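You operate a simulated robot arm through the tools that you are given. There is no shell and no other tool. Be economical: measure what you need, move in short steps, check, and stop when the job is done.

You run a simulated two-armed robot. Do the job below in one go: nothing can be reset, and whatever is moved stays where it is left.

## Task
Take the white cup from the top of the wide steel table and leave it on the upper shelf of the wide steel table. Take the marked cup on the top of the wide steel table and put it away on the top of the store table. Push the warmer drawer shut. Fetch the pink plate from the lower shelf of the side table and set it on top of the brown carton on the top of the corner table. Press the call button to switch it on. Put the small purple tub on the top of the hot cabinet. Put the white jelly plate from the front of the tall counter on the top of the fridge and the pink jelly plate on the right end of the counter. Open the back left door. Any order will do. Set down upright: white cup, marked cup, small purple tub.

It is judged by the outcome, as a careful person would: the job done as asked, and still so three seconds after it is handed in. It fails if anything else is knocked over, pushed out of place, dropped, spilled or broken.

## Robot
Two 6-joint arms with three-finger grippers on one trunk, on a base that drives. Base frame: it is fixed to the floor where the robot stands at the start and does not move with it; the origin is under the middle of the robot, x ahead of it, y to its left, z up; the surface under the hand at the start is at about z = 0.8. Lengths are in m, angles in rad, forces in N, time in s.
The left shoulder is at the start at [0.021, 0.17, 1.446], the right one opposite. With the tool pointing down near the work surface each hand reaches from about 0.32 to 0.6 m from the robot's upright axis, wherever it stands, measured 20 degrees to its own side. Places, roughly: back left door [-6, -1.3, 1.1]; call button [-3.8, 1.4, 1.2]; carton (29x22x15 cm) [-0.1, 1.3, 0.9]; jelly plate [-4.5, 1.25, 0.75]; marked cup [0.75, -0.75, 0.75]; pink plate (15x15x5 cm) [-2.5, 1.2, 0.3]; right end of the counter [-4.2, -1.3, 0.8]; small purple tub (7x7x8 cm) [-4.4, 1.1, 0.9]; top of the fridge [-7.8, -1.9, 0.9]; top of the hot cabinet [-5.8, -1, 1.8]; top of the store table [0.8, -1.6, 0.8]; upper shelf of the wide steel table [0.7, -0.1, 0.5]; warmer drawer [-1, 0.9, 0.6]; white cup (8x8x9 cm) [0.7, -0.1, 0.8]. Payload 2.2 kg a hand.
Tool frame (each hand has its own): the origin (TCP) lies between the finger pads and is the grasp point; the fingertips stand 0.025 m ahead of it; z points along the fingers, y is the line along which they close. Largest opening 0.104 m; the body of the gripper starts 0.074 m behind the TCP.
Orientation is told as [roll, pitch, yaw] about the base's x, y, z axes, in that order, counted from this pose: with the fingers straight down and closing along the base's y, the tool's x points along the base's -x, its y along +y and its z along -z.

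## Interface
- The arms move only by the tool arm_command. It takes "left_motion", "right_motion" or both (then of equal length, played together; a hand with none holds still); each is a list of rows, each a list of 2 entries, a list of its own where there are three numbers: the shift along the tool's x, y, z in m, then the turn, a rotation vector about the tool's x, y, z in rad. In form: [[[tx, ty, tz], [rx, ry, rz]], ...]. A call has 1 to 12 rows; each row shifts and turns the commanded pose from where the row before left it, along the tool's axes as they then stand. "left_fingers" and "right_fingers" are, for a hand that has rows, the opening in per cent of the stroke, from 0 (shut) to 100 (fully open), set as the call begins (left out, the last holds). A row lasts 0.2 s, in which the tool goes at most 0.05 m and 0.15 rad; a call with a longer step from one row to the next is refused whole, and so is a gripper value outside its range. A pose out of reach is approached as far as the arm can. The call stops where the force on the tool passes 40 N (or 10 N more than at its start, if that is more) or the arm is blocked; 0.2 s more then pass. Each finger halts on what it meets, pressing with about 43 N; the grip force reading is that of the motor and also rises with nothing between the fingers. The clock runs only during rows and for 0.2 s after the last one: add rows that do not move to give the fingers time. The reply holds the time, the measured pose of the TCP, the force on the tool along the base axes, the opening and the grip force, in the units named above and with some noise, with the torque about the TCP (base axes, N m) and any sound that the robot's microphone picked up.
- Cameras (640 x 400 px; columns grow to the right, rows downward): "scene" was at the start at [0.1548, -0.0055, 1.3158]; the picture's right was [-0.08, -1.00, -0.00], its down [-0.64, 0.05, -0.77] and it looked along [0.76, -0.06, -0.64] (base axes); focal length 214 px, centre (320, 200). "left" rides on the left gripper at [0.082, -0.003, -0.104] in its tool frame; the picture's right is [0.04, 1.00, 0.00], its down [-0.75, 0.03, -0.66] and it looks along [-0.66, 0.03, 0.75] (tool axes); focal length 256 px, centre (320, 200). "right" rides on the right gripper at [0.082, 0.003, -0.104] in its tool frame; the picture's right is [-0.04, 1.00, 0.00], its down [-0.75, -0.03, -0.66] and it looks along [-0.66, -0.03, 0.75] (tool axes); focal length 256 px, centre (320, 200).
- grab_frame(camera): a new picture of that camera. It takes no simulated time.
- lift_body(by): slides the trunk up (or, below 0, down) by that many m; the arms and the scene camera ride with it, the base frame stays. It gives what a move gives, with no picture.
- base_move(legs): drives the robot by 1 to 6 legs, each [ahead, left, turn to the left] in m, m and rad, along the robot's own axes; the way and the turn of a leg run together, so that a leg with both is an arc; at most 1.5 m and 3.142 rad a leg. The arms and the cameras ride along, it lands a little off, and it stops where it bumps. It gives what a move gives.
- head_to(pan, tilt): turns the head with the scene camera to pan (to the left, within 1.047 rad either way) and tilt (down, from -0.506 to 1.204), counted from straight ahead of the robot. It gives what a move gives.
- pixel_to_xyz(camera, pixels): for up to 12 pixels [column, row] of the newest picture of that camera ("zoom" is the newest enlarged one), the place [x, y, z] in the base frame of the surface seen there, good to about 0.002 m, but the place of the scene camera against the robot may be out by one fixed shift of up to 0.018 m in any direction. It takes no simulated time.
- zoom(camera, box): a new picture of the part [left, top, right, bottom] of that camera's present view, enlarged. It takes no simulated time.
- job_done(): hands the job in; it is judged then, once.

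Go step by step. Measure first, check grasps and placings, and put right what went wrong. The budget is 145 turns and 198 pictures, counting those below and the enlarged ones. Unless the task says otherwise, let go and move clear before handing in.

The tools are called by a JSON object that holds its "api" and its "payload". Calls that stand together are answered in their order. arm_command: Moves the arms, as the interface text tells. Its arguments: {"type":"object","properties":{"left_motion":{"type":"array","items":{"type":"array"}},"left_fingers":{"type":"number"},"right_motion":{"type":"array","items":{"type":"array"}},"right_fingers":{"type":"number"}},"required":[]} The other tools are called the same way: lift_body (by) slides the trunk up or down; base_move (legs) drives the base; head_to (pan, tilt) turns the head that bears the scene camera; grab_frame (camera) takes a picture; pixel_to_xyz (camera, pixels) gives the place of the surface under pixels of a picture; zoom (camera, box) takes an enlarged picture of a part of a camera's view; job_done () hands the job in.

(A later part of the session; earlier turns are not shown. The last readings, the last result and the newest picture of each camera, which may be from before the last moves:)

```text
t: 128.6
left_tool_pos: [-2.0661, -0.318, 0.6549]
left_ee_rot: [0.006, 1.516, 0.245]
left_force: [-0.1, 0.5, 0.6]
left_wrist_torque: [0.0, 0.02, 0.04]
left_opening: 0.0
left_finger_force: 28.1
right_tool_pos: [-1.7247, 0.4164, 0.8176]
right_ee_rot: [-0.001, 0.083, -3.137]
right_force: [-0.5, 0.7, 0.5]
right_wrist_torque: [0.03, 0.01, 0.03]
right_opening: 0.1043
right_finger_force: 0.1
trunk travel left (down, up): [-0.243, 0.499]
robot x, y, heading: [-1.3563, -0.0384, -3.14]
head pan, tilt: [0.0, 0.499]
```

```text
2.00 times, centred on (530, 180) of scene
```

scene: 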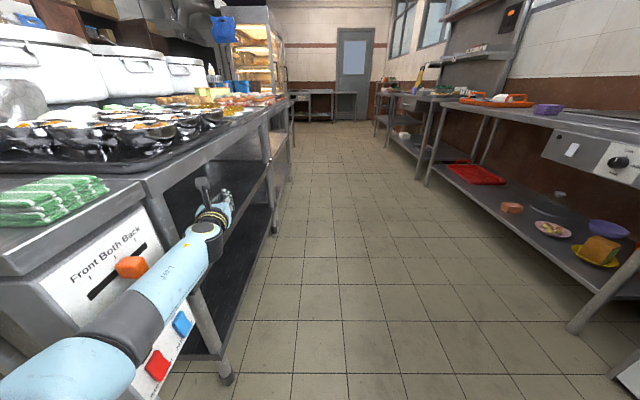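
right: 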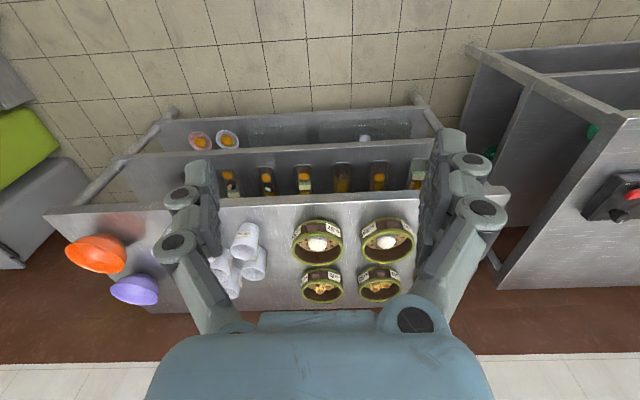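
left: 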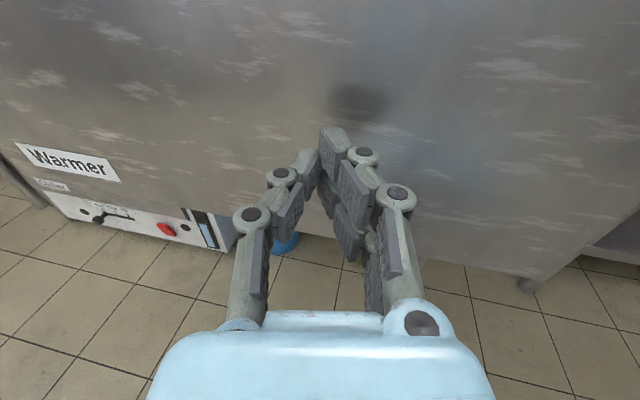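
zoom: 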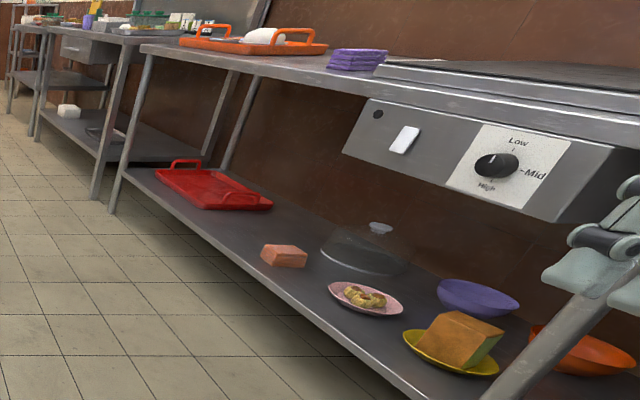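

The aisle runs from y -0.34 to 1.0. The pink plate, with food on it, is on the lower shelf at about (-2.45,1.13,0.25). I'll shift to mid-aisle, advance to x≈-2.17, and turn to face the side table.

{"api": "base_move", "payload": {"legs": [[0, -0.17, 0], [0.8, 0, 0], [0, 0, -1.57]]}}

{"api": "head_to", "payload": {"pan": 0.2, "tilt": 0.75}}

{"api": "grab_frame", "payload": {"camera": "scene"}}

{"api": "grab_frame", "payload": {"camera": "left"}}

```text
t: 137.8
left_tool_pos: [-2.4423, 0.8466, 0.6546]
left_ee_rot: [0.004, 1.514, -1.327]
left_force: [-0.8, 1.3, 0.2]
left_wrist_torque: [0.02, 0.0, -0.02]
left_opening: 0.0
left_finger_force: 28.7
right_tool_pos: [-1.7072, 0.5068, 0.818]
right_ee_rot: [0.001, 0.08, 1.576]
right_force: [0.2, -0.3, 0.4]
right_wrist_torque: [0.04, 0.0, -0.01]
right_opening: 0.1038
right_finger_force: 0.0
trunk travel left (down, up): [-0.243, 0.499]
robot x, y, heading: [-2.1594, 0.1344, 1.578]
head pan, tilt: [0.0, 0.499]
```

```text
t: 138.5
left_tool_pos: [-2.4419, 0.8463, 0.6556]
left_ee_rot: [0.004, 1.515, -1.325]
left_force: [0.1, -0.6, -0.1]
left_wrist_torque: [0.02, -0.01, 0.0]
left_opening: 0.0
left_finger_force: 28.2
right_tool_pos: [-1.7067, 0.5065, 0.817]
right_ee_rot: [0.001, 0.083, 1.577]
right_force: [0.0, -0.3, -0.3]
right_wrist_torque: [-0.04, -0.01, 0.03]
right_opening: 0.104
right_finger_force: 0.0
trunk travel left (down, up): [-0.243, 0.499]
robot x, y, heading: [-2.159, 0.1384, 1.581]
head pan, tilt: [0.201, 0.75]
```

```text
141 pictures are left
```

scene: 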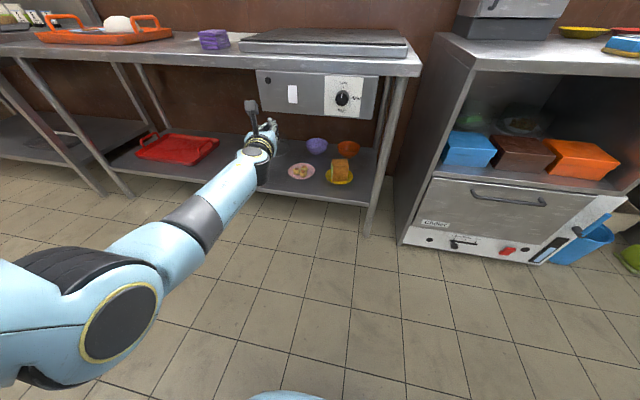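

```text
140 pictures are left
```

left: 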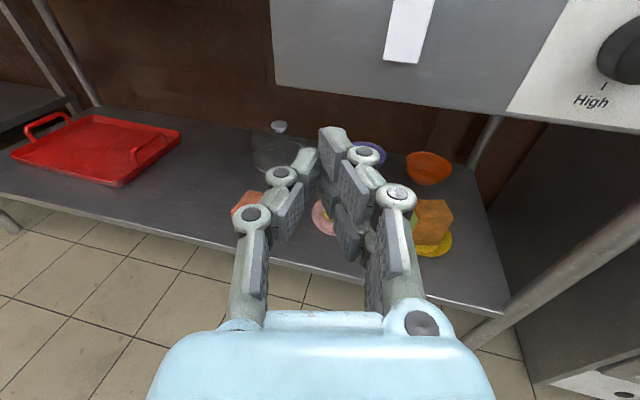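

{"api": "zoom", "payload": {"camera": "scene", "box": [240, 125, 380, 215]}}

{"api": "pixel_to_xyz", "payload": {"camera": "scene", "pixels": [[289, 171], [314, 171], [301, 164], [301, 180], [301, 183], [318, 190], [327, 176], [301, 171], [290, 185], [320, 77], [320, 112], [320, 72]]}}

```text
4.44 times, centred on (310, 170) of scene
```

zoom: 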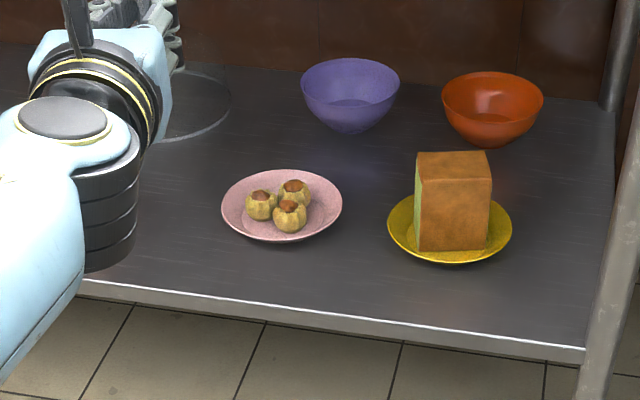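

```text
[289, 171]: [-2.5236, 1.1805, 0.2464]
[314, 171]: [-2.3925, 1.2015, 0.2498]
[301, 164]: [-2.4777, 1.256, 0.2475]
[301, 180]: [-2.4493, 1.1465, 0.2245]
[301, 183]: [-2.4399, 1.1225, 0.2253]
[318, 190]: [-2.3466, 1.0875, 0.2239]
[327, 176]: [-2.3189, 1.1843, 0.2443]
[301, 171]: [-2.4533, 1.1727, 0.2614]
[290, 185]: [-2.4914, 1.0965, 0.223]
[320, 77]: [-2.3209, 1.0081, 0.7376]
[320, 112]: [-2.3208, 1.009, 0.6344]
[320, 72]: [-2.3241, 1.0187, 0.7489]
```

The shelf is at z≈0.24 and the plate centre at about (-2.457,1.19), with its rim near z 0.264 and three dumplings on it. I'll tilt the left tool back to 45° down and roll it −90°, so the fingers close in the vertical plane for a rim pinch.

{"api": "arm_command", "payload": {"left_motion": [[[0, 0, 0], [0, -0.1217, 0]], [[0, 0, 0], [0, -0.1217, 0]], [[0, 0, 0], [0, -0.1217, 0]], [[0, 0, 0], [0, -0.1217, 0]], [[0, 0, 0], [0, -0.1217, 0]], [[0, 0, 0], [0, -0.1217, 0]]], "left_fingers": 20}}

{"api": "arm_command", "payload": {"left_motion": [[[0, 0, 0], [0, 0, -0.1309]], [[0, 0, 0], [0, 0, -0.1309]], [[0, 0, 0], [0, 0, -0.1309]], [[0, 0, 0], [0, 0, -0.1309]], [[0, 0, 0], [0, 0, -0.1309]], [[0, 0, 0], [0, 0, -0.1309]], [[0, 0, 0], [0, 0, -0.1309]], [[0, 0, 0], [0, 0, -0.1309]], [[0, 0, 0], [0, 0, -0.1309]], [[0, 0, 0], [0, 0, -0.1309]], [[0, 0, 0], [0, 0, -0.1309]], [[0, 0, 0], [0, 0, -0.1309]]]}}

{"api": "base_move", "payload": {"legs": [[-0.1, 0, 0]]}}

{"api": "lift_body", "payload": {"by": -0.22}}

{"api": "grab_frame", "payload": {"camera": "left"}}

```text
t: 139.9
left_tool_pos: [-2.4457, 0.8467, 0.6542]
left_ee_rot: [-0.002, 0.831, -1.309]
left_force: [0.6, 0.7, -0.2]
left_wrist_torque: [-0.02, 0.02, -0.01]
left_opening: 0.0206
left_finger_force: 0.0
left hand out of reach, approached as far as the arm can: row 2
right_tool_pos: [-1.7073, 0.5057, 0.8181]
right_ee_rot: [0.001, 0.083, 1.575]
right_force: [-0.5, 0.0, 0.6]
right_wrist_torque: [0.0, -0.01, -0.03]
right_opening: 0.1041
right_finger_force: 0.1
trunk travel left (down, up): [-0.243, 0.499]
robot x, y, heading: [-2.1583, 0.1373, 1.572]
head pan, tilt: [0.201, 0.75]
```

```text
t: 142.5
left_tool_pos: [-2.4459, 0.847, 0.6555]
left_ee_rot: [0.835, 0.001, 0.263]
left_force: [-0.1, -0.5, 0.0]
left_wrist_torque: [0.01, -0.01, 0.0]
left_opening: 0.0209
left_finger_force: 0.0
right_tool_pos: [-1.707, 0.5065, 0.8182]
right_ee_rot: [0.0, 0.081, 1.575]
right_force: [0.4, -0.4, 0.0]
right_wrist_torque: [0.01, 0.02, -0.02]
right_opening: 0.1042
right_finger_force: 0.1
trunk travel left (down, up): [-0.243, 0.499]
robot x, y, heading: [-2.1583, 0.1411, 1.574]
head pan, tilt: [0.201, 0.75]
```

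```text
t: 143.7
left_tool_pos: [-2.4463, 0.7479, 0.6562]
left_ee_rot: [0.836, 0.003, 0.262]
left_force: [0.5, 0.3, 0.0]
left_wrist_torque: [-0.04, 0.02, 0.0]
left_opening: 0.0208
left_finger_force: 0.1
right_tool_pos: [-1.7074, 0.4076, 0.8175]
right_ee_rot: [0.001, 0.081, 1.578]
right_force: [0.2, -0.1, 0.1]
right_wrist_torque: [0.01, -0.02, 0.0]
right_opening: 0.104
right_finger_force: 0.1
trunk travel left (down, up): [-0.243, 0.499]
robot x, y, heading: [-2.1548, 0.0414, 1.574]
head pan, tilt: [0.201, 0.75]
```

```text
t: 146.0
left_tool_pos: [-2.4457, 0.7477, 0.436]
left_ee_rot: [0.835, 0.001, 0.263]
left_force: [-0.4, 0.0, 0.1]
left_wrist_torque: [0.04, 0.04, 0.02]
left_opening: 0.0207
left_finger_force: 0.0
right_tool_pos: [-1.7075, 0.401, 0.5191]
right_ee_rot: [0.001, 0.357, 1.578]
right_force: [-0.5, -0.4, 0.7]
right_wrist_torque: [0.0, -0.01, -0.02]
right_opening: 0.104
right_finger_force: 0.0
trunk travel left (down, up): [-0.023, 0.719]
robot x, y, heading: [-2.157, 0.0392, 1.574]
head pan, tilt: [0.201, 0.75]
```

```text
138 pictures are left
```

left: 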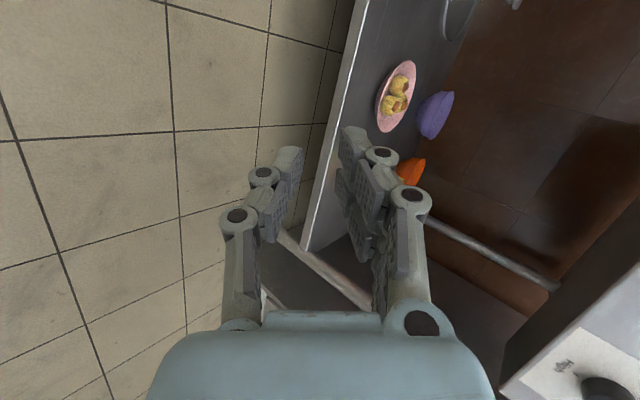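

The fingers now close vertically and the left camera sees the plate at (396,97). I'll measure its rim.

{"api": "zoom", "payload": {"camera": "left", "box": [340, 40, 480, 150]}}

{"api": "pixel_to_xyz", "payload": {"camera": "left", "pixels": [[377, 110], [380, 125], [397, 132], [415, 70], [405, 61], [378, 95], [386, 78], [412, 100], [365, 60], [350, 100], [397, 85], [406, 121]]}}

```text
3.64 times, centred on (410, 95) of left
```

zoom: 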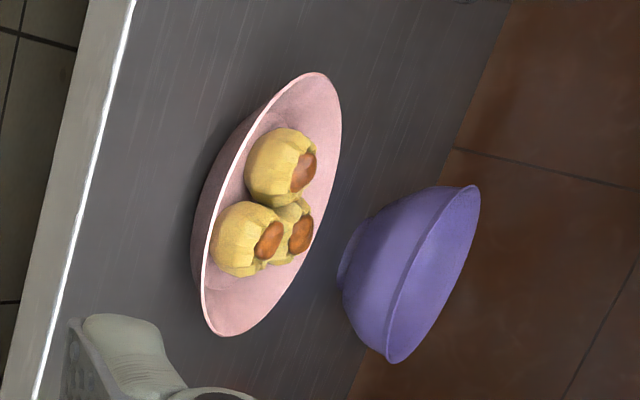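

```text
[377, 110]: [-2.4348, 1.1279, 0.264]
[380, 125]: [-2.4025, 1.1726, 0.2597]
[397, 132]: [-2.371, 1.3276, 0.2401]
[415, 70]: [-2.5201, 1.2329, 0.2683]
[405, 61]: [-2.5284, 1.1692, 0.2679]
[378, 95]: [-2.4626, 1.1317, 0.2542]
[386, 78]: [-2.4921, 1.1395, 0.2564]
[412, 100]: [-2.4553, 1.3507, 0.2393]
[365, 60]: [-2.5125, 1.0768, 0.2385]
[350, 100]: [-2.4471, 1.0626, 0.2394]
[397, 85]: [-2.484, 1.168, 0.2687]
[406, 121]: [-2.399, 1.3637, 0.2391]
```

{"api": "pixel_to_xyz", "payload": {"camera": "zoom", "pixels": [[217, 245], [240, 225], [240, 265], [225, 210], [250, 165], [262, 145], [270, 240], [300, 235], [205, 260], [225, 325], [213, 180], [260, 105]]}}

```text
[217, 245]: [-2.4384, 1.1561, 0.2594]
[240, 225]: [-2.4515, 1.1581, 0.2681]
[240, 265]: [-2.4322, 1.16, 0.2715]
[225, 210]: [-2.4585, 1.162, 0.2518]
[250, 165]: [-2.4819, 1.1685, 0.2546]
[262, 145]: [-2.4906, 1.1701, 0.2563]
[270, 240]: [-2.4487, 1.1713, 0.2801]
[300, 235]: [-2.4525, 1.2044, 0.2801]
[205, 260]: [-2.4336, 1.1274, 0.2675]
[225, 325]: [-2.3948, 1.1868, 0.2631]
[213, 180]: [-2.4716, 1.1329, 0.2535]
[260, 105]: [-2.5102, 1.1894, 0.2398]
```

Aiming at the front rim point (-2.457,1.124,0.266), in the gap between the dumplings, I'll move the arm down ~0.1, drive in to the pre-grasp, and check.

{"api": "arm_command", "payload": {"left_motion": [[[0, -0.0243, 0.022], [0, 0, 0]], [[0, -0.0243, 0.022], [0, 0, 0]], [[0, -0.0243, 0.022], [0, 0, 0]], [[0, 0, 0], [0, 0, 0]]], "left_fingers": 16}}

{"api": "base_move", "payload": {"legs": [[0.3, -0.01, 0]]}}

{"api": "grab_frame", "payload": {"camera": "left"}}

```text
t: 147.0
left_tool_pos: [-2.4454, 0.7471, 0.3368]
left_ee_rot: [0.834, 0.002, 0.263]
left_force: [0.2, -0.4, 0.0]
left_wrist_torque: [0.02, -0.01, 0.03]
left_opening: 0.0167
left_finger_force: 0.0
right_tool_pos: [-1.7073, 0.4006, 0.5188]
right_ee_rot: [0.0, 0.357, 1.577]
right_force: [-1.1, -0.4, 0.2]
right_wrist_torque: [-0.04, -0.02, 0.0]
right_opening: 0.104
right_finger_force: 0.1
trunk travel left (down, up): [-0.023, 0.719]
robot x, y, heading: [-2.1556, 0.0327, 1.576]
head pan, tilt: [0.201, 0.75]
```

```text
t: 149.1
left_tool_pos: [-2.4412, 1.0532, 0.3367]
left_ee_rot: [0.834, 0.001, 0.267]
left_force: [-0.4, -0.2, 0.3]
left_wrist_torque: [-0.02, 0.0, 0.02]
left_opening: 0.0167
left_finger_force: 0.2
right_tool_pos: [-1.7009, 0.7085, 0.5194]
right_ee_rot: [0.001, 0.356, 1.582]
right_force: [0.0, -0.2, 0.2]
right_wrist_torque: [0.02, 0.02, -0.03]
right_opening: 0.1039
right_finger_force: 0.1
trunk travel left (down, up): [-0.023, 0.719]
robot x, y, heading: [-2.1472, 0.3465, 1.583]
head pan, tilt: [0.201, 0.75]
```

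```text
136 pictures are left
```

left: 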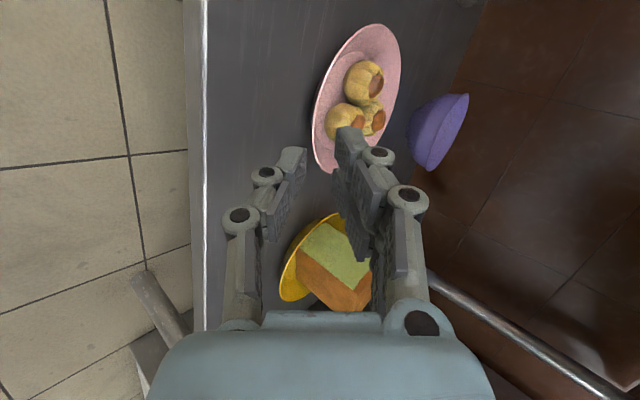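

{"api": "pixel_to_xyz", "payload": {"camera": "left", "pixels": [[315, 110], [314, 130], [318, 150], [324, 80], [340, 52], [330, 170], [313, 120], [327, 135], [326, 118], [347, 95]]}}

{"api": "zoom", "payload": {"camera": "left", "box": [270, 20, 420, 190]}}

```text
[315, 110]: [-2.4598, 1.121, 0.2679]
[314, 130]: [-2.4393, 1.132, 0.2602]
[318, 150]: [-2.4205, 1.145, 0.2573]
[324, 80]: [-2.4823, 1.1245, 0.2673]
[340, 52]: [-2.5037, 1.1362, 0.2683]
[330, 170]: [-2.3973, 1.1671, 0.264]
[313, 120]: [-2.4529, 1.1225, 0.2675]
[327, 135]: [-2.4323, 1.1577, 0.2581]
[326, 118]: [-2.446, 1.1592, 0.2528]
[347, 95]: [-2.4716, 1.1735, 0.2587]
```

```text
2.35 times, centred on (345, 105) of left
```

zoom: 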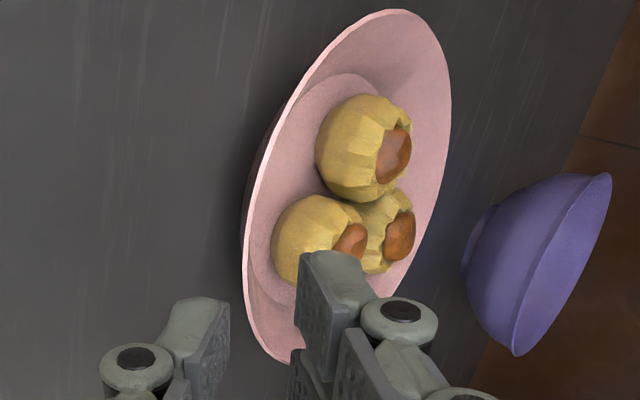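

The rim's front point is (-2.462,1.1205,0.268), almost straight along the tool axis. I'll advance 0.065 and check.

{"api": "arm_command", "payload": {"left_motion": [[[0.0006, 0, 0.022], [0, 0, 0]], [[0.0006, 0, 0.022], [0, 0, 0]], [[0.0006, 0, 0.021], [0, 0, 0]], [[0, 0, 0], [0, 0, 0]]]}}

{"api": "grab_frame", "payload": {"camera": "left"}}

{"api": "zoom", "payload": {"camera": "left", "box": [230, 70, 430, 220]}}

```text
t: 150.1
left_tool_pos: [-2.4536, 1.1003, 0.2932]
left_ee_rot: [0.835, 0.003, 0.266]
left_force: [-0.3, 0.6, -1.1]
left_wrist_torque: [0.01, 0.02, 0.01]
left_opening: 0.0166
left_finger_force: 0.1
right_tool_pos: [-1.7, 0.7086, 0.5198]
right_ee_rot: [-0.001, 0.357, 1.581]
right_force: [-0.1, 0.0, 0.3]
right_wrist_torque: [-0.02, -0.01, 0.04]
right_opening: 0.1039
right_finger_force: 0.0
trunk travel left (down, up): [-0.023, 0.719]
robot x, y, heading: [-2.1498, 0.346, 1.578]
head pan, tilt: [0.201, 0.75]
```

```text
134 pictures are left
```

left: 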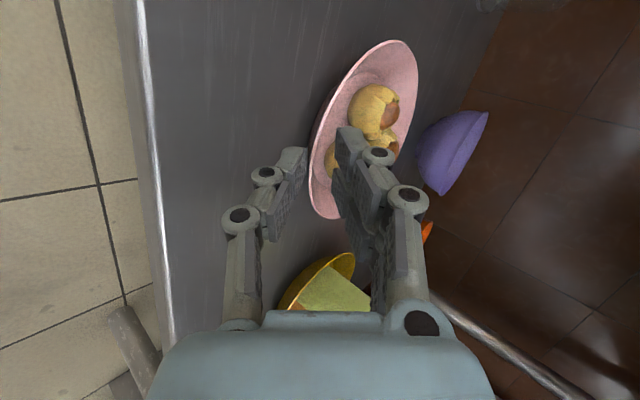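

```text
2.67 times, centred on (330, 145) of left
```

zoom: 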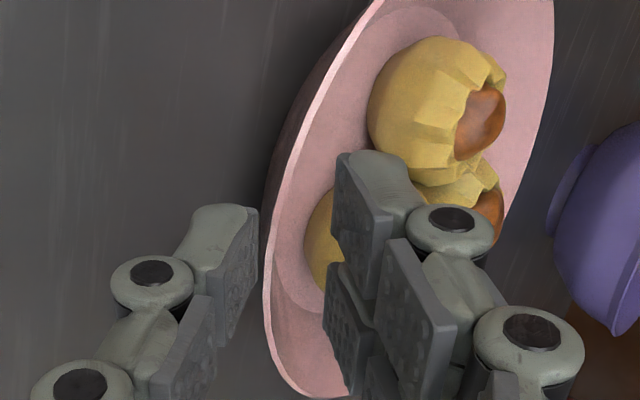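

The rim lies between the two pads. I'll advance the last 2 cm and close.

{"api": "arm_command", "payload": {"left_motion": [[[0.0005, 0, 0.01], [0, 0, 0]], [[0, 0, 0.01], [0, 0, 0]], [[0, 0, 0], [0, 0, 0]]]}}

{"api": "zoom", "payload": {"camera": "left", "box": [230, 70, 430, 220]}}

```text
t: 150.9
left_tool_pos: [-2.4583, 1.1144, 0.2802]
left_ee_rot: [0.835, 0.003, 0.265]
left_force: [0.3, -0.2, 0.6]
left_wrist_torque: [-0.03, 0.0, 0.03]
left_opening: 0.0167
left_finger_force: 0.0
right_tool_pos: [-1.7002, 0.7085, 0.5183]
right_ee_rot: [-0.001, 0.357, 1.58]
right_force: [-0.9, -0.2, -0.1]
right_wrist_torque: [-0.02, 0.03, 0.0]
right_opening: 0.1041
right_finger_force: 0.1
trunk travel left (down, up): [-0.023, 0.719]
robot x, y, heading: [-2.1478, 0.34, 1.578]
head pan, tilt: [0.201, 0.75]
```

```text
2.67 times, centred on (330, 145) of left
```

zoom: 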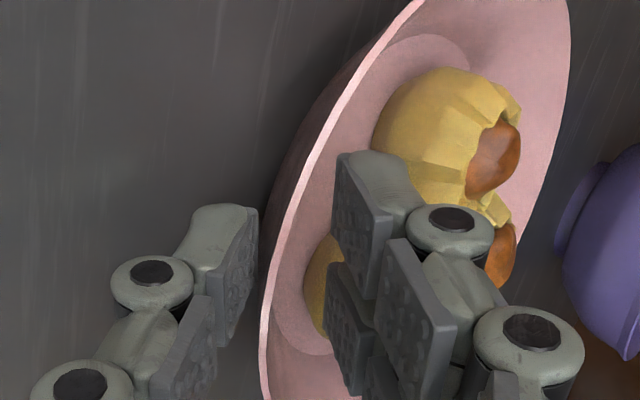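

{"api": "arm_command", "payload": {"left_motion": [[[0, 0, 0], [0, 0, 0]], [[0, 0, 0], [0, 0, 0]], [[0, 0, 0], [0, 0, 0]]], "left_fingers": 0}}

{"api": "zoom", "payload": {"camera": "left", "box": [230, 20, 430, 220]}}

```text
t: 151.7
left_tool_pos: [-2.4599, 1.1138, 0.2799]
left_ee_rot: [0.834, 0.003, 0.266]
left_force: [-0.6, 0.8, 0.2]
left_wrist_torque: [0.06, 0.12, 0.01]
left_opening: 0.0061
left_finger_force: 33.3
right_tool_pos: [-1.7013, 0.7081, 0.5205]
right_ee_rot: [0.001, 0.356, 1.581]
right_force: [-0.1, 0.0, -0.4]
right_wrist_torque: [0.01, -0.03, 0.01]
right_opening: 0.1042
right_finger_force: 0.0
trunk travel left (down, up): [-0.023, 0.719]
robot x, y, heading: [-2.1479, 0.3448, 1.581]
head pan, tilt: [0.201, 0.75]
```

```text
2.00 times, centred on (330, 120) of left
```

zoom: 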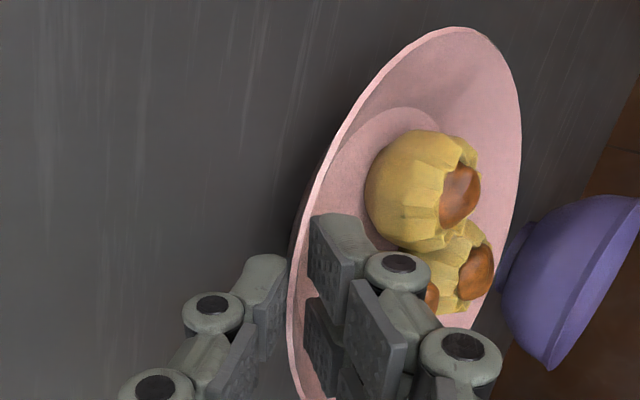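

The rim is pinched (opening 6 mm). I'll lift 4 cm and check the plate stays level.

{"api": "lift_body", "payload": {"by": 0.04}}

{"api": "zoom", "payload": {"camera": "left", "box": [230, 20, 430, 220]}}

{"api": "grab_frame", "payload": {"camera": "scene"}}

```text
t: 152.5
left_tool_pos: [-2.4595, 1.1118, 0.3174]
left_ee_rot: [0.832, 0.002, 0.265]
left_force: [0.0, 0.1, -2.0]
left_wrist_torque: [-0.1, 0.0, 0.02]
left_opening: 0.0059
left_finger_force: 33.0
right_tool_pos: [-1.7005, 0.7087, 0.5581]
right_ee_rot: [0.0, 0.357, 1.579]
right_force: [0.6, 0.7, -1.4]
right_wrist_torque: [0.0, 0.01, 0.04]
right_opening: 0.1037
right_finger_force: 0.0
trunk travel left (down, up): [-0.063, 0.679]
robot x, y, heading: [-2.1488, 0.3442, 1.579]
head pan, tilt: [0.201, 0.75]
```

```text
2.00 times, centred on (330, 120) of left
```

zoom: 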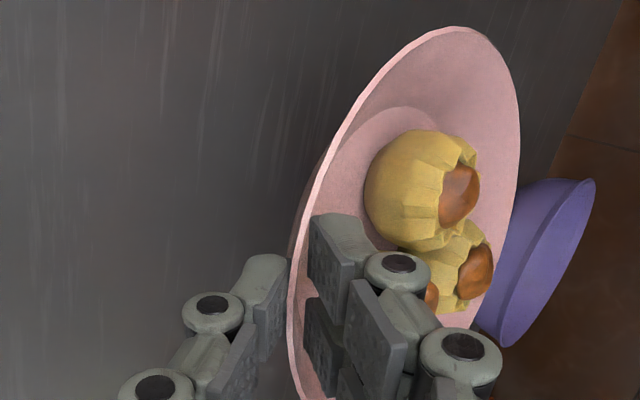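

```text
129 pictures are left
```

scene: 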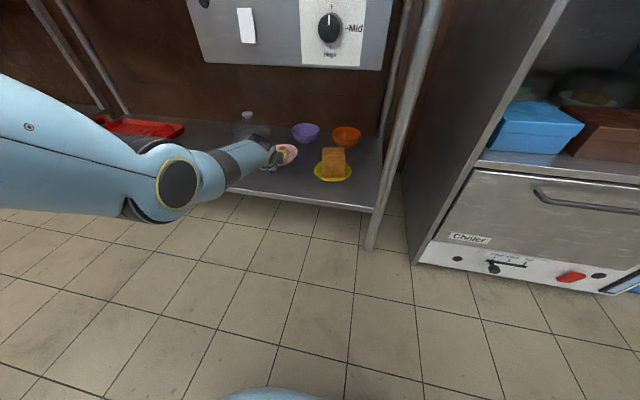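

The plate is held level and is light. I'll raise a bit, back out, lift above counter height, and check.

{"api": "lift_body", "payload": {"by": 0.05}}

{"api": "base_move", "payload": {"legs": [[-0.33, 0, 0]]}}

{"api": "lift_body", "payload": {"by": 0.4}}

{"api": "lift_body", "payload": {"by": 0.22}}

{"api": "head_to", "payload": {"pan": -0.8, "tilt": 0.5}}

{"api": "grab_frame", "payload": {"camera": "left"}}

{"api": "grab_frame", "payload": {"camera": "scene"}}

```text
t: 153.4
left_tool_pos: [-2.4583, 1.1135, 0.368]
left_ee_rot: [0.834, 0.001, 0.265]
left_force: [-0.4, 0.5, -1.5]
left_wrist_torque: [-0.1, -0.02, 0.02]
left_opening: 0.0057
left_finger_force: 32.9
right_tool_pos: [-1.6998, 0.709, 0.6088]
right_ee_rot: [-0.001, 0.358, 1.582]
right_force: [-0.7, -0.3, -0.9]
right_wrist_torque: [-0.03, 0.0, -0.01]
right_opening: 0.1041
right_finger_force: 0.1
trunk travel left (down, up): [-0.113, 0.629]
robot x, y, heading: [-2.1479, 0.3415, 1.578]
head pan, tilt: [0.201, 0.75]
```

```text
t: 155.6
left_tool_pos: [-2.4551, 0.7802, 0.3692]
left_ee_rot: [0.832, 0.002, 0.262]
left_force: [0.4, -0.5, -1.7]
left_wrist_torque: [-0.13, 0.0, 0.01]
left_opening: 0.0058
left_finger_force: 33.0
right_tool_pos: [-1.6967, 0.3736, 0.6098]
right_ee_rot: [-0.001, 0.356, 1.579]
right_force: [-0.7, -0.5, -0.7]
right_wrist_torque: [-0.01, -0.01, 0.01]
right_opening: 0.1039
right_finger_force: 0.0
trunk travel left (down, up): [-0.113, 0.629]
robot x, y, heading: [-2.1492, 0.0089, 1.58]
head pan, tilt: [0.201, 0.75]
```

```text
t: 159.5
left_tool_pos: [-2.4537, 0.832, 0.977]
left_ee_rot: [1.098, -0.067, 0.25]
left_force: [-0.8, -0.4, -0.7]
left_wrist_torque: [-0.17, -0.04, 0.01]
left_opening: 0.0058
left_finger_force: 33.1
right_tool_pos: [-1.6968, 0.3723, 1.009]
right_ee_rot: [-0.001, 0.357, 1.578]
right_force: [-0.5, 0.1, -0.4]
right_wrist_torque: [0.0, -0.02, -0.02]
right_opening: 0.1041
right_finger_force: 0.1
trunk travel left (down, up): [-0.513, 0.229]
robot x, y, heading: [-2.145, 0.0104, 1.578]
head pan, tilt: [0.201, 0.75]
```

```text
t: 161.8
left_tool_pos: [-2.4534, 0.8325, 1.2083]
left_ee_rot: [1.11, -0.072, 0.249]
left_force: [0.4, 0.3, -1.7]
left_wrist_torque: [-0.15, -0.03, 0.02]
left_opening: 0.0061
left_finger_force: 33.4
right_tool_pos: [-1.6975, 0.372, 1.2301]
right_ee_rot: [-0.001, 0.359, 1.575]
right_force: [0.3, -0.4, 0.2]
right_wrist_torque: [0.02, 0.0, 0.02]
right_opening: 0.1039
right_finger_force: 0.0
trunk travel left (down, up): [-0.733, 0.009]
robot x, y, heading: [-2.1461, 0.0078, 1.576]
head pan, tilt: [0.201, 0.75]
```

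```text
t: 163.1
left_tool_pos: [-2.454, 0.8338, 1.2099]
left_ee_rot: [1.11, -0.07, 0.25]
left_force: [0.8, 0.4, -1.4]
left_wrist_torque: [-0.15, -0.01, 0.0]
left_opening: 0.006
left_finger_force: 33.4
right_tool_pos: [-1.6974, 0.3723, 1.2288]
right_ee_rot: [-0.001, 0.356, 1.577]
right_force: [0.6, 0.8, -0.2]
right_wrist_torque: [0.0, 0.02, 0.0]
right_opening: 0.1041
right_finger_force: 0.1
trunk travel left (down, up): [-0.733, 0.009]
robot x, y, heading: [-2.1496, 0.0066, 1.575]
head pan, tilt: [-0.799, 0.499]
```

```text
128 pictures are left
```

left: 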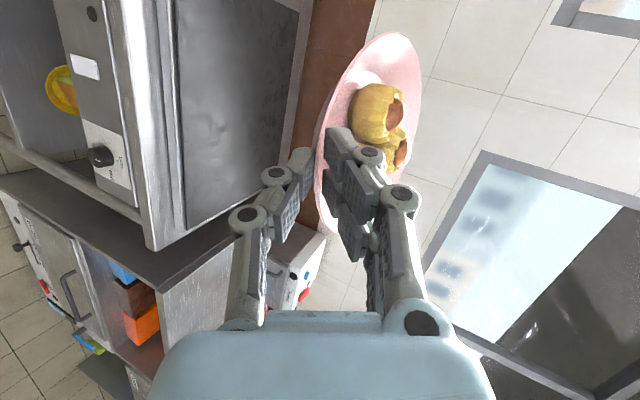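

```text
127 pictures are left
```

scene: 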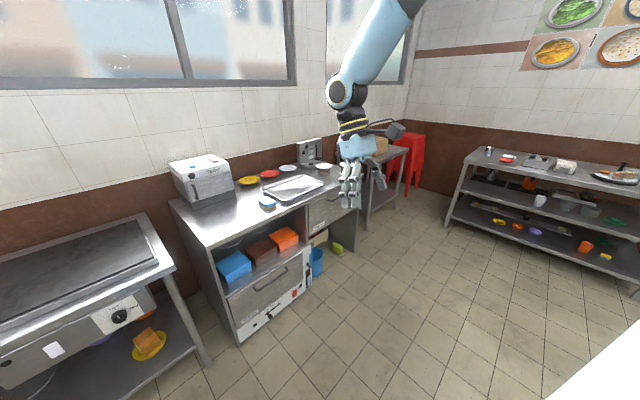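

The lift shifted the left arm: the tool pitched up about 0.27 rad, probably an elbow releasing off the base. The plate is still held with its dumplings on it. I'll level it back slowly with small turns.

{"api": "arm_command", "payload": {"left_motion": [[[0, 0, 0], [0.035, 0.006, 0.0065]], [[0, 0, 0], [0.035, 0.006, 0.0065]], [[0, 0, 0], [0.035, 0.006, 0.0065]], [[0, 0, 0], [0.035, 0.006, 0.0065]], [[0, 0, 0], [0.035, 0.006, 0.0065]], [[0, 0, 0], [0.035, 0.006, 0.0065]], [[0, 0, 0], [0.035, 0.006, 0.0065]], [[0, 0, 0], [0.031, 0.005, 0.0065]], [[0, 0, 0], [0, 0, 0]]]}}

{"api": "grab_frame", "payload": {"camera": "left"}}

{"api": "head_to", "payload": {"pan": 0.35, "tilt": 0.4}}

{"api": "grab_frame", "payload": {"camera": "scene"}}

```text
t: 165.1
left_tool_pos: [-2.4447, 0.8173, 1.2117]
left_ee_rot: [0.832, -0.004, 0.259]
left_force: [-1.0, 0.0, -2.3]
left_wrist_torque: [-0.1, 0.01, 0.03]
left_opening: 0.0057
left_finger_force: 33.6
left hand out of reach, approached as far as the arm can: row 2, 4, 5, 7
right_tool_pos: [-1.6964, 0.3727, 1.2289]
right_ee_rot: [0.0, 0.358, 1.577]
right_force: [-0.3, -0.7, 0.3]
right_wrist_torque: [-0.02, 0.02, -0.02]
right_opening: 0.1038
right_finger_force: 0.0
trunk travel left (down, up): [-0.733, 0.009]
robot x, y, heading: [-2.149, 0.0087, 1.575]
head pan, tilt: [-0.799, 0.499]
```

```text
126 pictures are left
```

left: 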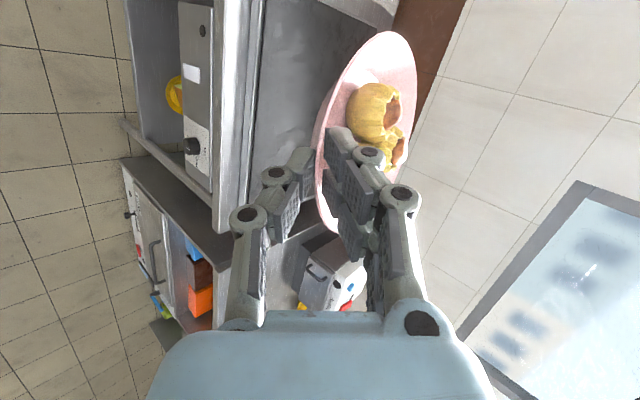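

```text
t: 166.4
left_tool_pos: [-2.4449, 0.8171, 1.2129]
left_ee_rot: [0.83, -0.003, 0.258]
left_force: [-0.5, 0.4, -1.9]
left_wrist_torque: [-0.12, -0.01, -0.04]
left_opening: 0.0059
left_finger_force: 33.1
right_tool_pos: [-1.6972, 0.3727, 1.2284]
right_ee_rot: [-0.001, 0.357, 1.577]
right_force: [-0.4, 0.3, 0.3]
right_wrist_torque: [0.01, -0.01, 0.02]
right_opening: 0.1038
right_finger_force: 0.0
trunk travel left (down, up): [-0.733, 0.009]
robot x, y, heading: [-2.1496, 0.0097, 1.572]
head pan, tilt: [0.351, 0.4]
```

```text
125 pictures are left
```

scene: 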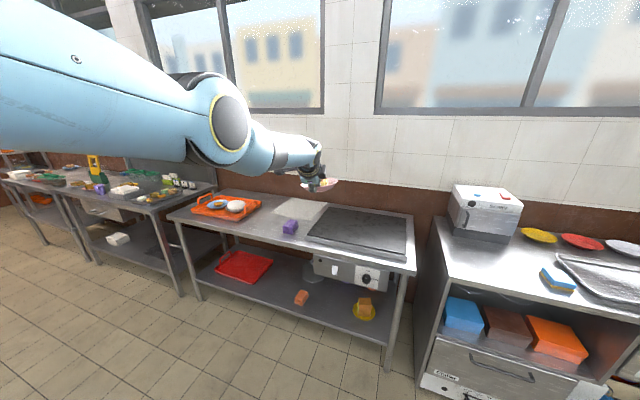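

The plate is level again. I'll drive along the aisle (+x) to the corner table, turn right 0.5 rad, and look at the carton.

{"api": "base_move", "payload": {"legs": [[0, -1.0, 0], [0, -0.9, 0], [0, 0, -0.5]]}}

{"api": "head_to", "payload": {"pan": 0.2, "tilt": 0.6}}

{"api": "grab_frame", "payload": {"camera": "scene"}}

{"api": "grab_frame", "payload": {"camera": "left"}}

```text
t: 177.4
left_tool_pos: [-0.1054, 0.8712, 1.2134]
left_ee_rot: [0.831, -0.005, -0.243]
left_force: [-0.6, 0.5, -1.2]
left_wrist_torque: [-0.12, 0.05, 0.02]
left_opening: 0.0061
left_finger_force: 34.0
right_tool_pos: [0.3373, 0.1216, 1.2286]
right_ee_rot: [-0.002, 0.356, 1.075]
right_force: [-0.1, -0.1, 0.4]
right_wrist_torque: [-0.04, -0.01, -0.01]
right_opening: 0.104
right_finger_force: 0.0
trunk travel left (down, up): [-0.733, 0.009]
robot x, y, heading: [-0.2341, 0.0199, 1.07]
head pan, tilt: [0.351, 0.4]
```

```text
t: 178.2
left_tool_pos: [-0.1053, 0.87, 1.2127]
left_ee_rot: [0.833, -0.004, -0.243]
left_force: [0.3, -0.4, -2.3]
left_wrist_torque: [-0.16, 0.04, -0.01]
left_opening: 0.0061
left_finger_force: 33.3
right_tool_pos: [0.3366, 0.1207, 1.2285]
right_ee_rot: [0.0, 0.356, 1.076]
right_force: [-0.9, 0.1, 0.7]
right_wrist_torque: [-0.01, -0.02, -0.01]
right_opening: 0.1042
right_finger_force: 0.0
trunk travel left (down, up): [-0.733, 0.009]
robot x, y, heading: [-0.2352, 0.0192, 1.079]
head pan, tilt: [0.201, 0.6]
```

```text
124 pictures are left
```

scene: 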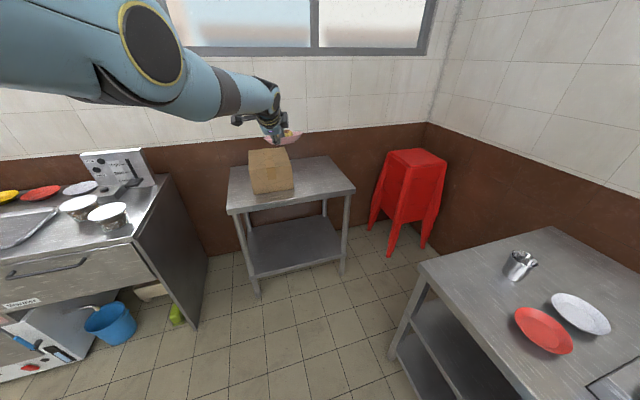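

```text
123 pictures are left
```

left: 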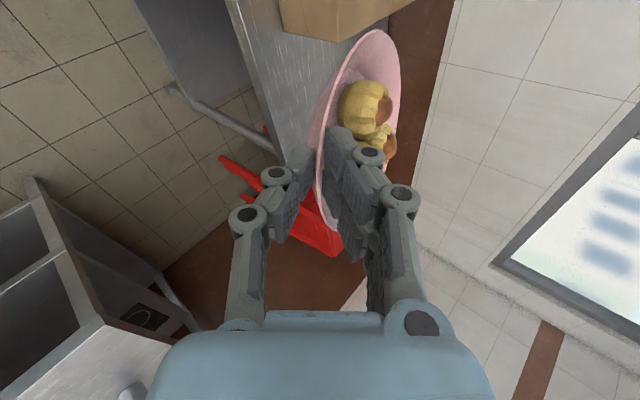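

{"api": "zoom", "payload": {"camera": "scene", "box": [210, 110, 370, 230]}}

{"api": "pixel_to_xyz", "payload": {"camera": "scene", "pixels": [[255, 168], [287, 164], [252, 152], [280, 150], [270, 160], [262, 145], [258, 190], [288, 186], [320, 190], [240, 205]]}}

{"api": "pixel_to_xyz", "payload": {"camera": "left", "pixels": [[290, 10], [310, 25], [340, 40], [330, 15], [360, 20], [320, 36], [335, 80], [268, 60], [322, 110]]}}

```text
3.33 times, centred on (290, 170) of scene
```

zoom: 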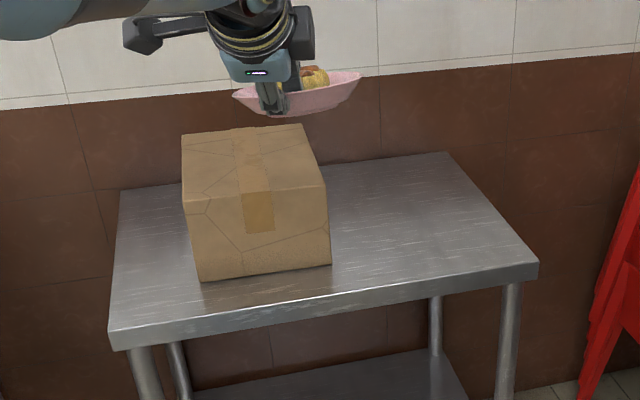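

```text
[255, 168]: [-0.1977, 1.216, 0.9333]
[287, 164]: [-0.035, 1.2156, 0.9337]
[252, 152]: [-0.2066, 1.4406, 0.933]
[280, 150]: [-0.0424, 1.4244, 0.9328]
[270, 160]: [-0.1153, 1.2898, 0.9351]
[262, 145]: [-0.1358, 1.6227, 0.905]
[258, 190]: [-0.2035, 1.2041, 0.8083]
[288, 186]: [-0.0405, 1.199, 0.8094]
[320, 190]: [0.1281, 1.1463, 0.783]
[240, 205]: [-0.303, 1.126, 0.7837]
```

```text
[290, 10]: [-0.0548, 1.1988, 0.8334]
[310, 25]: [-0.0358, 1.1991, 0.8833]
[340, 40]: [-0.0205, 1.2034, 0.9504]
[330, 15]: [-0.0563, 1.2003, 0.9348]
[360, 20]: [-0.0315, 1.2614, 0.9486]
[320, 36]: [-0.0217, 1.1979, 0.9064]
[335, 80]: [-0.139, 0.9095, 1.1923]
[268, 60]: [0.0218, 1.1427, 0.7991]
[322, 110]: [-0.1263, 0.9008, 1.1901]
```

The carton top is at z≈0.95 (x -0.22 to -0.015, y 1.20 to 1.48). I'll check how level the plate is by sampling its rim from the left camera.

{"api": "zoom", "payload": {"camera": "left", "box": [290, 20, 430, 240]}}

{"api": "pixel_to_xyz", "payload": {"camera": "left", "pixels": [[383, 33], [370, 33], [355, 45], [398, 60], [398, 95], [392, 125], [312, 130], [318, 105], [330, 78], [342, 58], [325, 215], [335, 226]]}}

```text
1.82 times, centred on (360, 130) of left
```

zoom: 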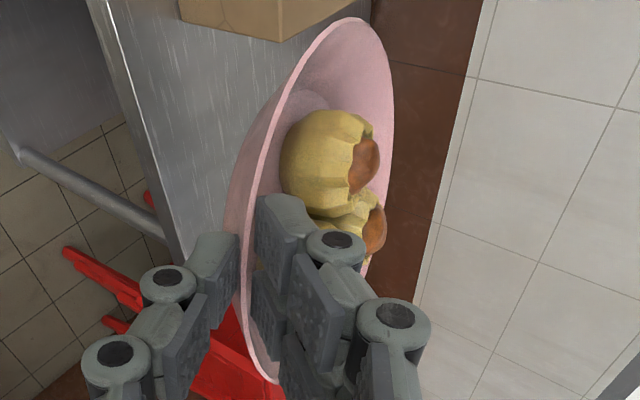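

```text
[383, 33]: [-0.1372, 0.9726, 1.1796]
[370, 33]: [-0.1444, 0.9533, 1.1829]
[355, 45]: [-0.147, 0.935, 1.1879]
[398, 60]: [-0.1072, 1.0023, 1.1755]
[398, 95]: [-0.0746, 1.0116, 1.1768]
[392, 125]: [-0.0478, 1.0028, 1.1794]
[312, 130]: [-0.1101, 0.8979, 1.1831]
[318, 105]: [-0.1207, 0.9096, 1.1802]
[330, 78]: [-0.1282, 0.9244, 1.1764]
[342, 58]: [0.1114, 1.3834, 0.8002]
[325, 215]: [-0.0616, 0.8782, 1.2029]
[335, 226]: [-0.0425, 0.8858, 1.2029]
```

The plate has drooped about 0.19 rad nose-down in the grip (rim z 1.203 near, 1.177 far). I'll rotate the tool up by that much to level it.

{"api": "arm_command", "payload": {"left_motion": [[[0, 0, 0], [-0.032, 0, 0]], [[0, 0, 0], [-0.032, 0, 0]], [[0, 0, 0], [-0.032, 0, 0]], [[0, 0, 0], [-0.032, 0, 0]], [[0, 0, 0], [-0.032, 0, 0]], [[0, 0, 0], [-0.03, 0, 0]], [[0, 0, 0], [0, 0, 0]]]}}

{"api": "grab_frame", "payload": {"camera": "left"}}

{"api": "pixel_to_xyz", "payload": {"camera": "left", "pixels": [[383, 33], [370, 33], [355, 45], [398, 60], [398, 95], [392, 125], [325, 215], [335, 226]]}}

{"api": "zoom", "payload": {"camera": "scene", "box": [210, 90, 370, 210]}}

```text
t: 179.8
left_tool_pos: [-0.1054, 0.8707, 1.2113]
left_ee_rot: [1.023, -0.003, -0.243]
left_force: [0.4, 0.3, -1.7]
left_wrist_torque: [-0.14, 0.05, -0.01]
left_opening: 0.006
left_finger_force: 32.7
right_tool_pos: [0.3385, 0.1224, 1.2294]
right_ee_rot: [0.001, 0.356, 1.075]
right_force: [0.6, -0.7, 0.0]
right_wrist_torque: [0.03, -0.02, -0.02]
right_opening: 0.1039
right_finger_force: 0.1
trunk travel left (down, up): [-0.733, 0.009]
robot x, y, heading: [-0.2355, 0.0197, 1.071]
head pan, tilt: [0.201, 0.6]
```

```text
120 pictures are left
```

left: 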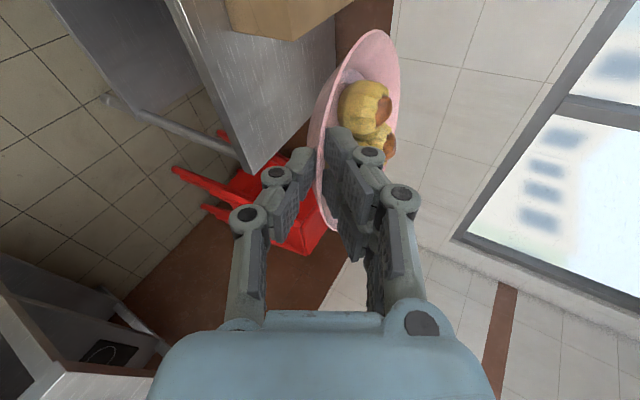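

```text
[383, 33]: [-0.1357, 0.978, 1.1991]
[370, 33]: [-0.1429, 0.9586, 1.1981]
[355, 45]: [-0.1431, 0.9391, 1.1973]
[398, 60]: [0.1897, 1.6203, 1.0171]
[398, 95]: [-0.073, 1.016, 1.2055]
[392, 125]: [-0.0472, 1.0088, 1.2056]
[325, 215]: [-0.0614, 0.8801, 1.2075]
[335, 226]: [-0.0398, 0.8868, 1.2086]
```

```text
3.33 times, centred on (290, 150) of scene
```

zoom: 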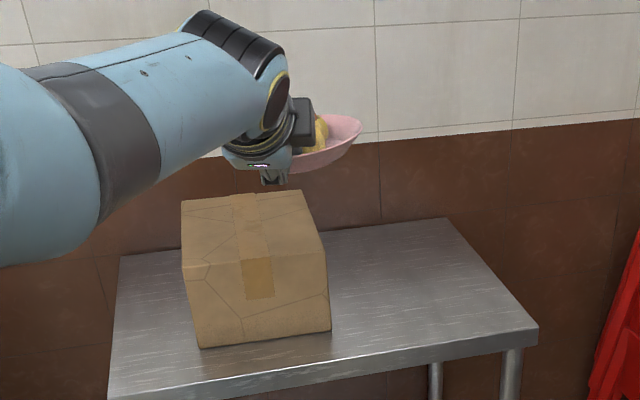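

It's nearly level; a 0.09 rad sideways tilt remains. I'll take that out, then drive the plate over the carton.

{"api": "arm_command", "payload": {"left_motion": [[[0, 0, 0], [0, 0.0157, 0.0257]], [[0, 0, 0], [0, 0.0157, 0.0257]], [[0, 0, 0], [0, 0.0157, 0.0257]], [[0, 0, 0], [0, 0, 0]]]}}

{"api": "base_move", "payload": {"legs": [[0.31, 0.204, 0]]}}

{"api": "lift_body", "payload": {"by": -0.17}}

{"api": "grab_frame", "payload": {"camera": "left"}}

{"api": "pixel_to_xyz", "payload": {"camera": "left", "pixels": [[383, 33], [370, 33], [355, 45], [398, 95], [392, 125], [325, 215], [335, 226], [250, 60], [280, 100], [260, 160]]}}

{"api": "grab_frame", "payload": {"camera": "scene"}}

```text
t: 180.8
left_tool_pos: [-0.1049, 0.8718, 1.2123]
left_ee_rot: [1.024, 0.087, -0.243]
left_force: [-0.1, 0.6, -2.1]
left_wrist_torque: [-0.11, 0.07, 0.0]
left_opening: 0.0059
left_finger_force: 32.8
right_tool_pos: [0.337, 0.1228, 1.2293]
right_ee_rot: [0.0, 0.358, 1.075]
right_force: [-0.4, -0.4, -0.3]
right_wrist_torque: [0.01, 0.0, -0.01]
right_opening: 0.104
right_finger_force: 0.1
trunk travel left (down, up): [-0.733, 0.009]
robot x, y, heading: [-0.2342, 0.0178, 1.07]
head pan, tilt: [0.201, 0.6]
```

```text
t: 183.1
left_tool_pos: [-0.134, 1.2434, 1.2117]
left_ee_rot: [1.022, 0.087, -0.243]
left_force: [0.1, 1.1, -1.5]
left_wrist_torque: [-0.16, 0.04, 0.01]
left_opening: 0.0061
left_finger_force: 32.8
right_tool_pos: [0.3087, 0.494, 1.2291]
right_ee_rot: [-0.001, 0.355, 1.075]
right_force: [-0.7, 0.4, 0.7]
right_wrist_torque: [0.0, 0.0, 0.01]
right_opening: 0.1042
right_finger_force: 0.1
trunk travel left (down, up): [-0.733, 0.009]
robot x, y, heading: [-0.2622, 0.3907, 1.073]
head pan, tilt: [0.201, 0.6]
```

```text
t: 185.0
left_tool_pos: [-0.1345, 1.243, 1.0436]
left_ee_rot: [1.023, 0.087, -0.242]
left_force: [0.5, 0.0, -2.0]
left_wrist_torque: [-0.13, 0.02, 0.01]
left_opening: 0.0059
left_finger_force: 33.2
right_tool_pos: [0.3083, 0.4937, 1.0594]
right_ee_rot: [0.0, 0.356, 1.075]
right_force: [-0.5, 0.4, 0.5]
right_wrist_torque: [0.01, 0.01, -0.03]
right_opening: 0.1037
right_finger_force: 0.2
trunk travel left (down, up): [-0.563, 0.179]
robot x, y, heading: [-0.2631, 0.3921, 1.075]
head pan, tilt: [0.201, 0.6]
```

```text
118 pictures are left
```

left: 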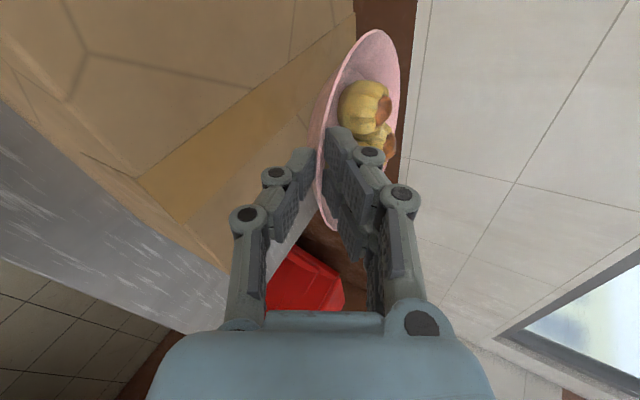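

```text
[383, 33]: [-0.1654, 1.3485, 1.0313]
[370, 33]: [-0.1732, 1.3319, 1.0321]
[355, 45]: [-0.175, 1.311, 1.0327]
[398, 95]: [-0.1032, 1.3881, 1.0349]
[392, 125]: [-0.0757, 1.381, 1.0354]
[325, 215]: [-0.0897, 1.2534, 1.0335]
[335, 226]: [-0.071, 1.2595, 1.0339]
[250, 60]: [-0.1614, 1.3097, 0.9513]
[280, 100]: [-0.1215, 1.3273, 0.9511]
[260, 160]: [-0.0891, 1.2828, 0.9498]
```

```text
117 pictures are left
```

scene: 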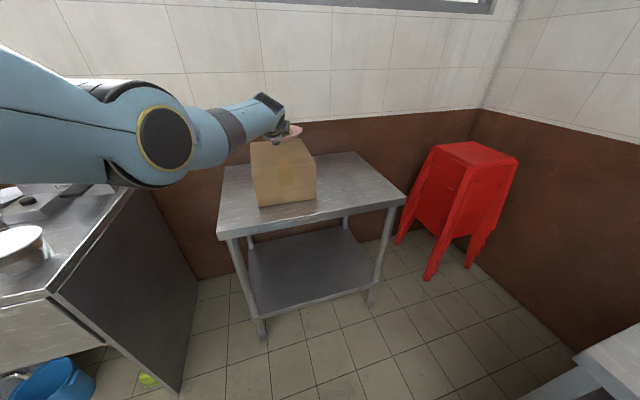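

The plate is level over the carton (rim 1.033, carton 0.9505). I'll lower it gently until it touches.

{"api": "lift_body", "payload": {"by": -0.048}}

{"api": "lift_body", "payload": {"by": -0.006}}

{"api": "grab_frame", "payload": {"camera": "left"}}

{"api": "pixel_to_xyz", "payload": {"camera": "left", "pixels": [[383, 33], [355, 45], [392, 125], [335, 226], [280, 100]]}}

```text
t: 185.9
left_tool_pos: [-0.1333, 1.2432, 0.9937]
left_ee_rot: [1.02, 0.084, -0.244]
left_force: [0.0, -0.7, -1.5]
left_wrist_torque: [-0.15, 0.07, -0.03]
left_opening: 0.0063
left_finger_force: 33.2
right_tool_pos: [0.3082, 0.4942, 1.011]
right_ee_rot: [-0.002, 0.355, 1.075]
right_force: [-0.2, 0.1, 0.7]
right_wrist_torque: [-0.02, 0.01, -0.04]
right_opening: 0.104
right_finger_force: 0.0
trunk travel left (down, up): [-0.515, 0.227]
robot x, y, heading: [-0.2579, 0.3888, 1.072]
head pan, tilt: [0.201, 0.6]
```

```text
t: 186.5
left_tool_pos: [-0.1338, 1.2431, 0.988]
left_ee_rot: [1.023, 0.088, -0.242]
left_force: [0.5, -0.5, -2.0]
left_wrist_torque: [-0.13, 0.05, 0.02]
left_opening: 0.006
left_finger_force: 33.7
right_tool_pos: [0.3077, 0.4939, 1.0058]
right_ee_rot: [0.001, 0.357, 1.075]
right_force: [0.0, 0.5, -0.5]
right_wrist_torque: [-0.02, 0.0, 0.01]
right_opening: 0.1043
right_finger_force: 0.0
trunk travel left (down, up): [-0.509, 0.233]
robot x, y, heading: [-0.2619, 0.3874, 1.079]
head pan, tilt: [0.201, 0.6]
```

```text
116 pictures are left
```

left: 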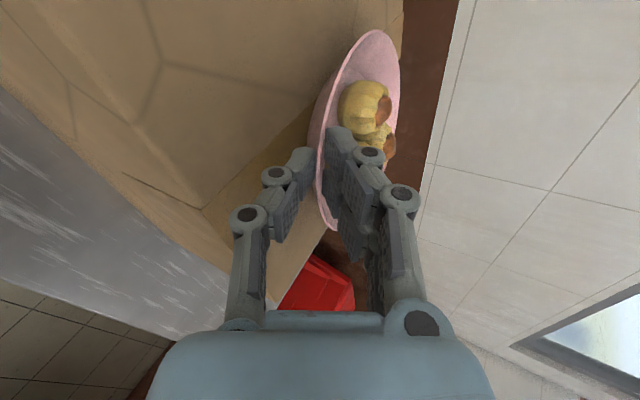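

```text
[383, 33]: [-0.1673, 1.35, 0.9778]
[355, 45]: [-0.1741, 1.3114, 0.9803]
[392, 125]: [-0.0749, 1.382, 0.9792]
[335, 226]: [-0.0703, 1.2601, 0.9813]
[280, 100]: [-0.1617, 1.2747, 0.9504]
```

Still 2 mm in the air by force. I'll lower another 3 mm.

{"api": "lift_body", "payload": {"by": -0.004}}

```text
t: 187.0
left_tool_pos: [-0.1349, 1.2435, 0.9855]
left_ee_rot: [1.023, 0.087, -0.242]
left_force: [-0.6, -0.7, 1.7]
left_wrist_torque: [0.04, 0.08, 0.02]
left_opening: 0.006
left_finger_force: 32.5
right_tool_pos: [0.3087, 0.493, 1.001]
right_ee_rot: [0.0, 0.356, 1.076]
right_force: [0.4, -0.6, -0.2]
right_wrist_torque: [-0.03, 0.01, -0.03]
right_opening: 0.104
right_finger_force: 0.0
trunk travel left (down, up): [-0.505, 0.237]
robot x, y, heading: [-0.2606, 0.3938, 1.071]
head pan, tilt: [0.201, 0.6]
```

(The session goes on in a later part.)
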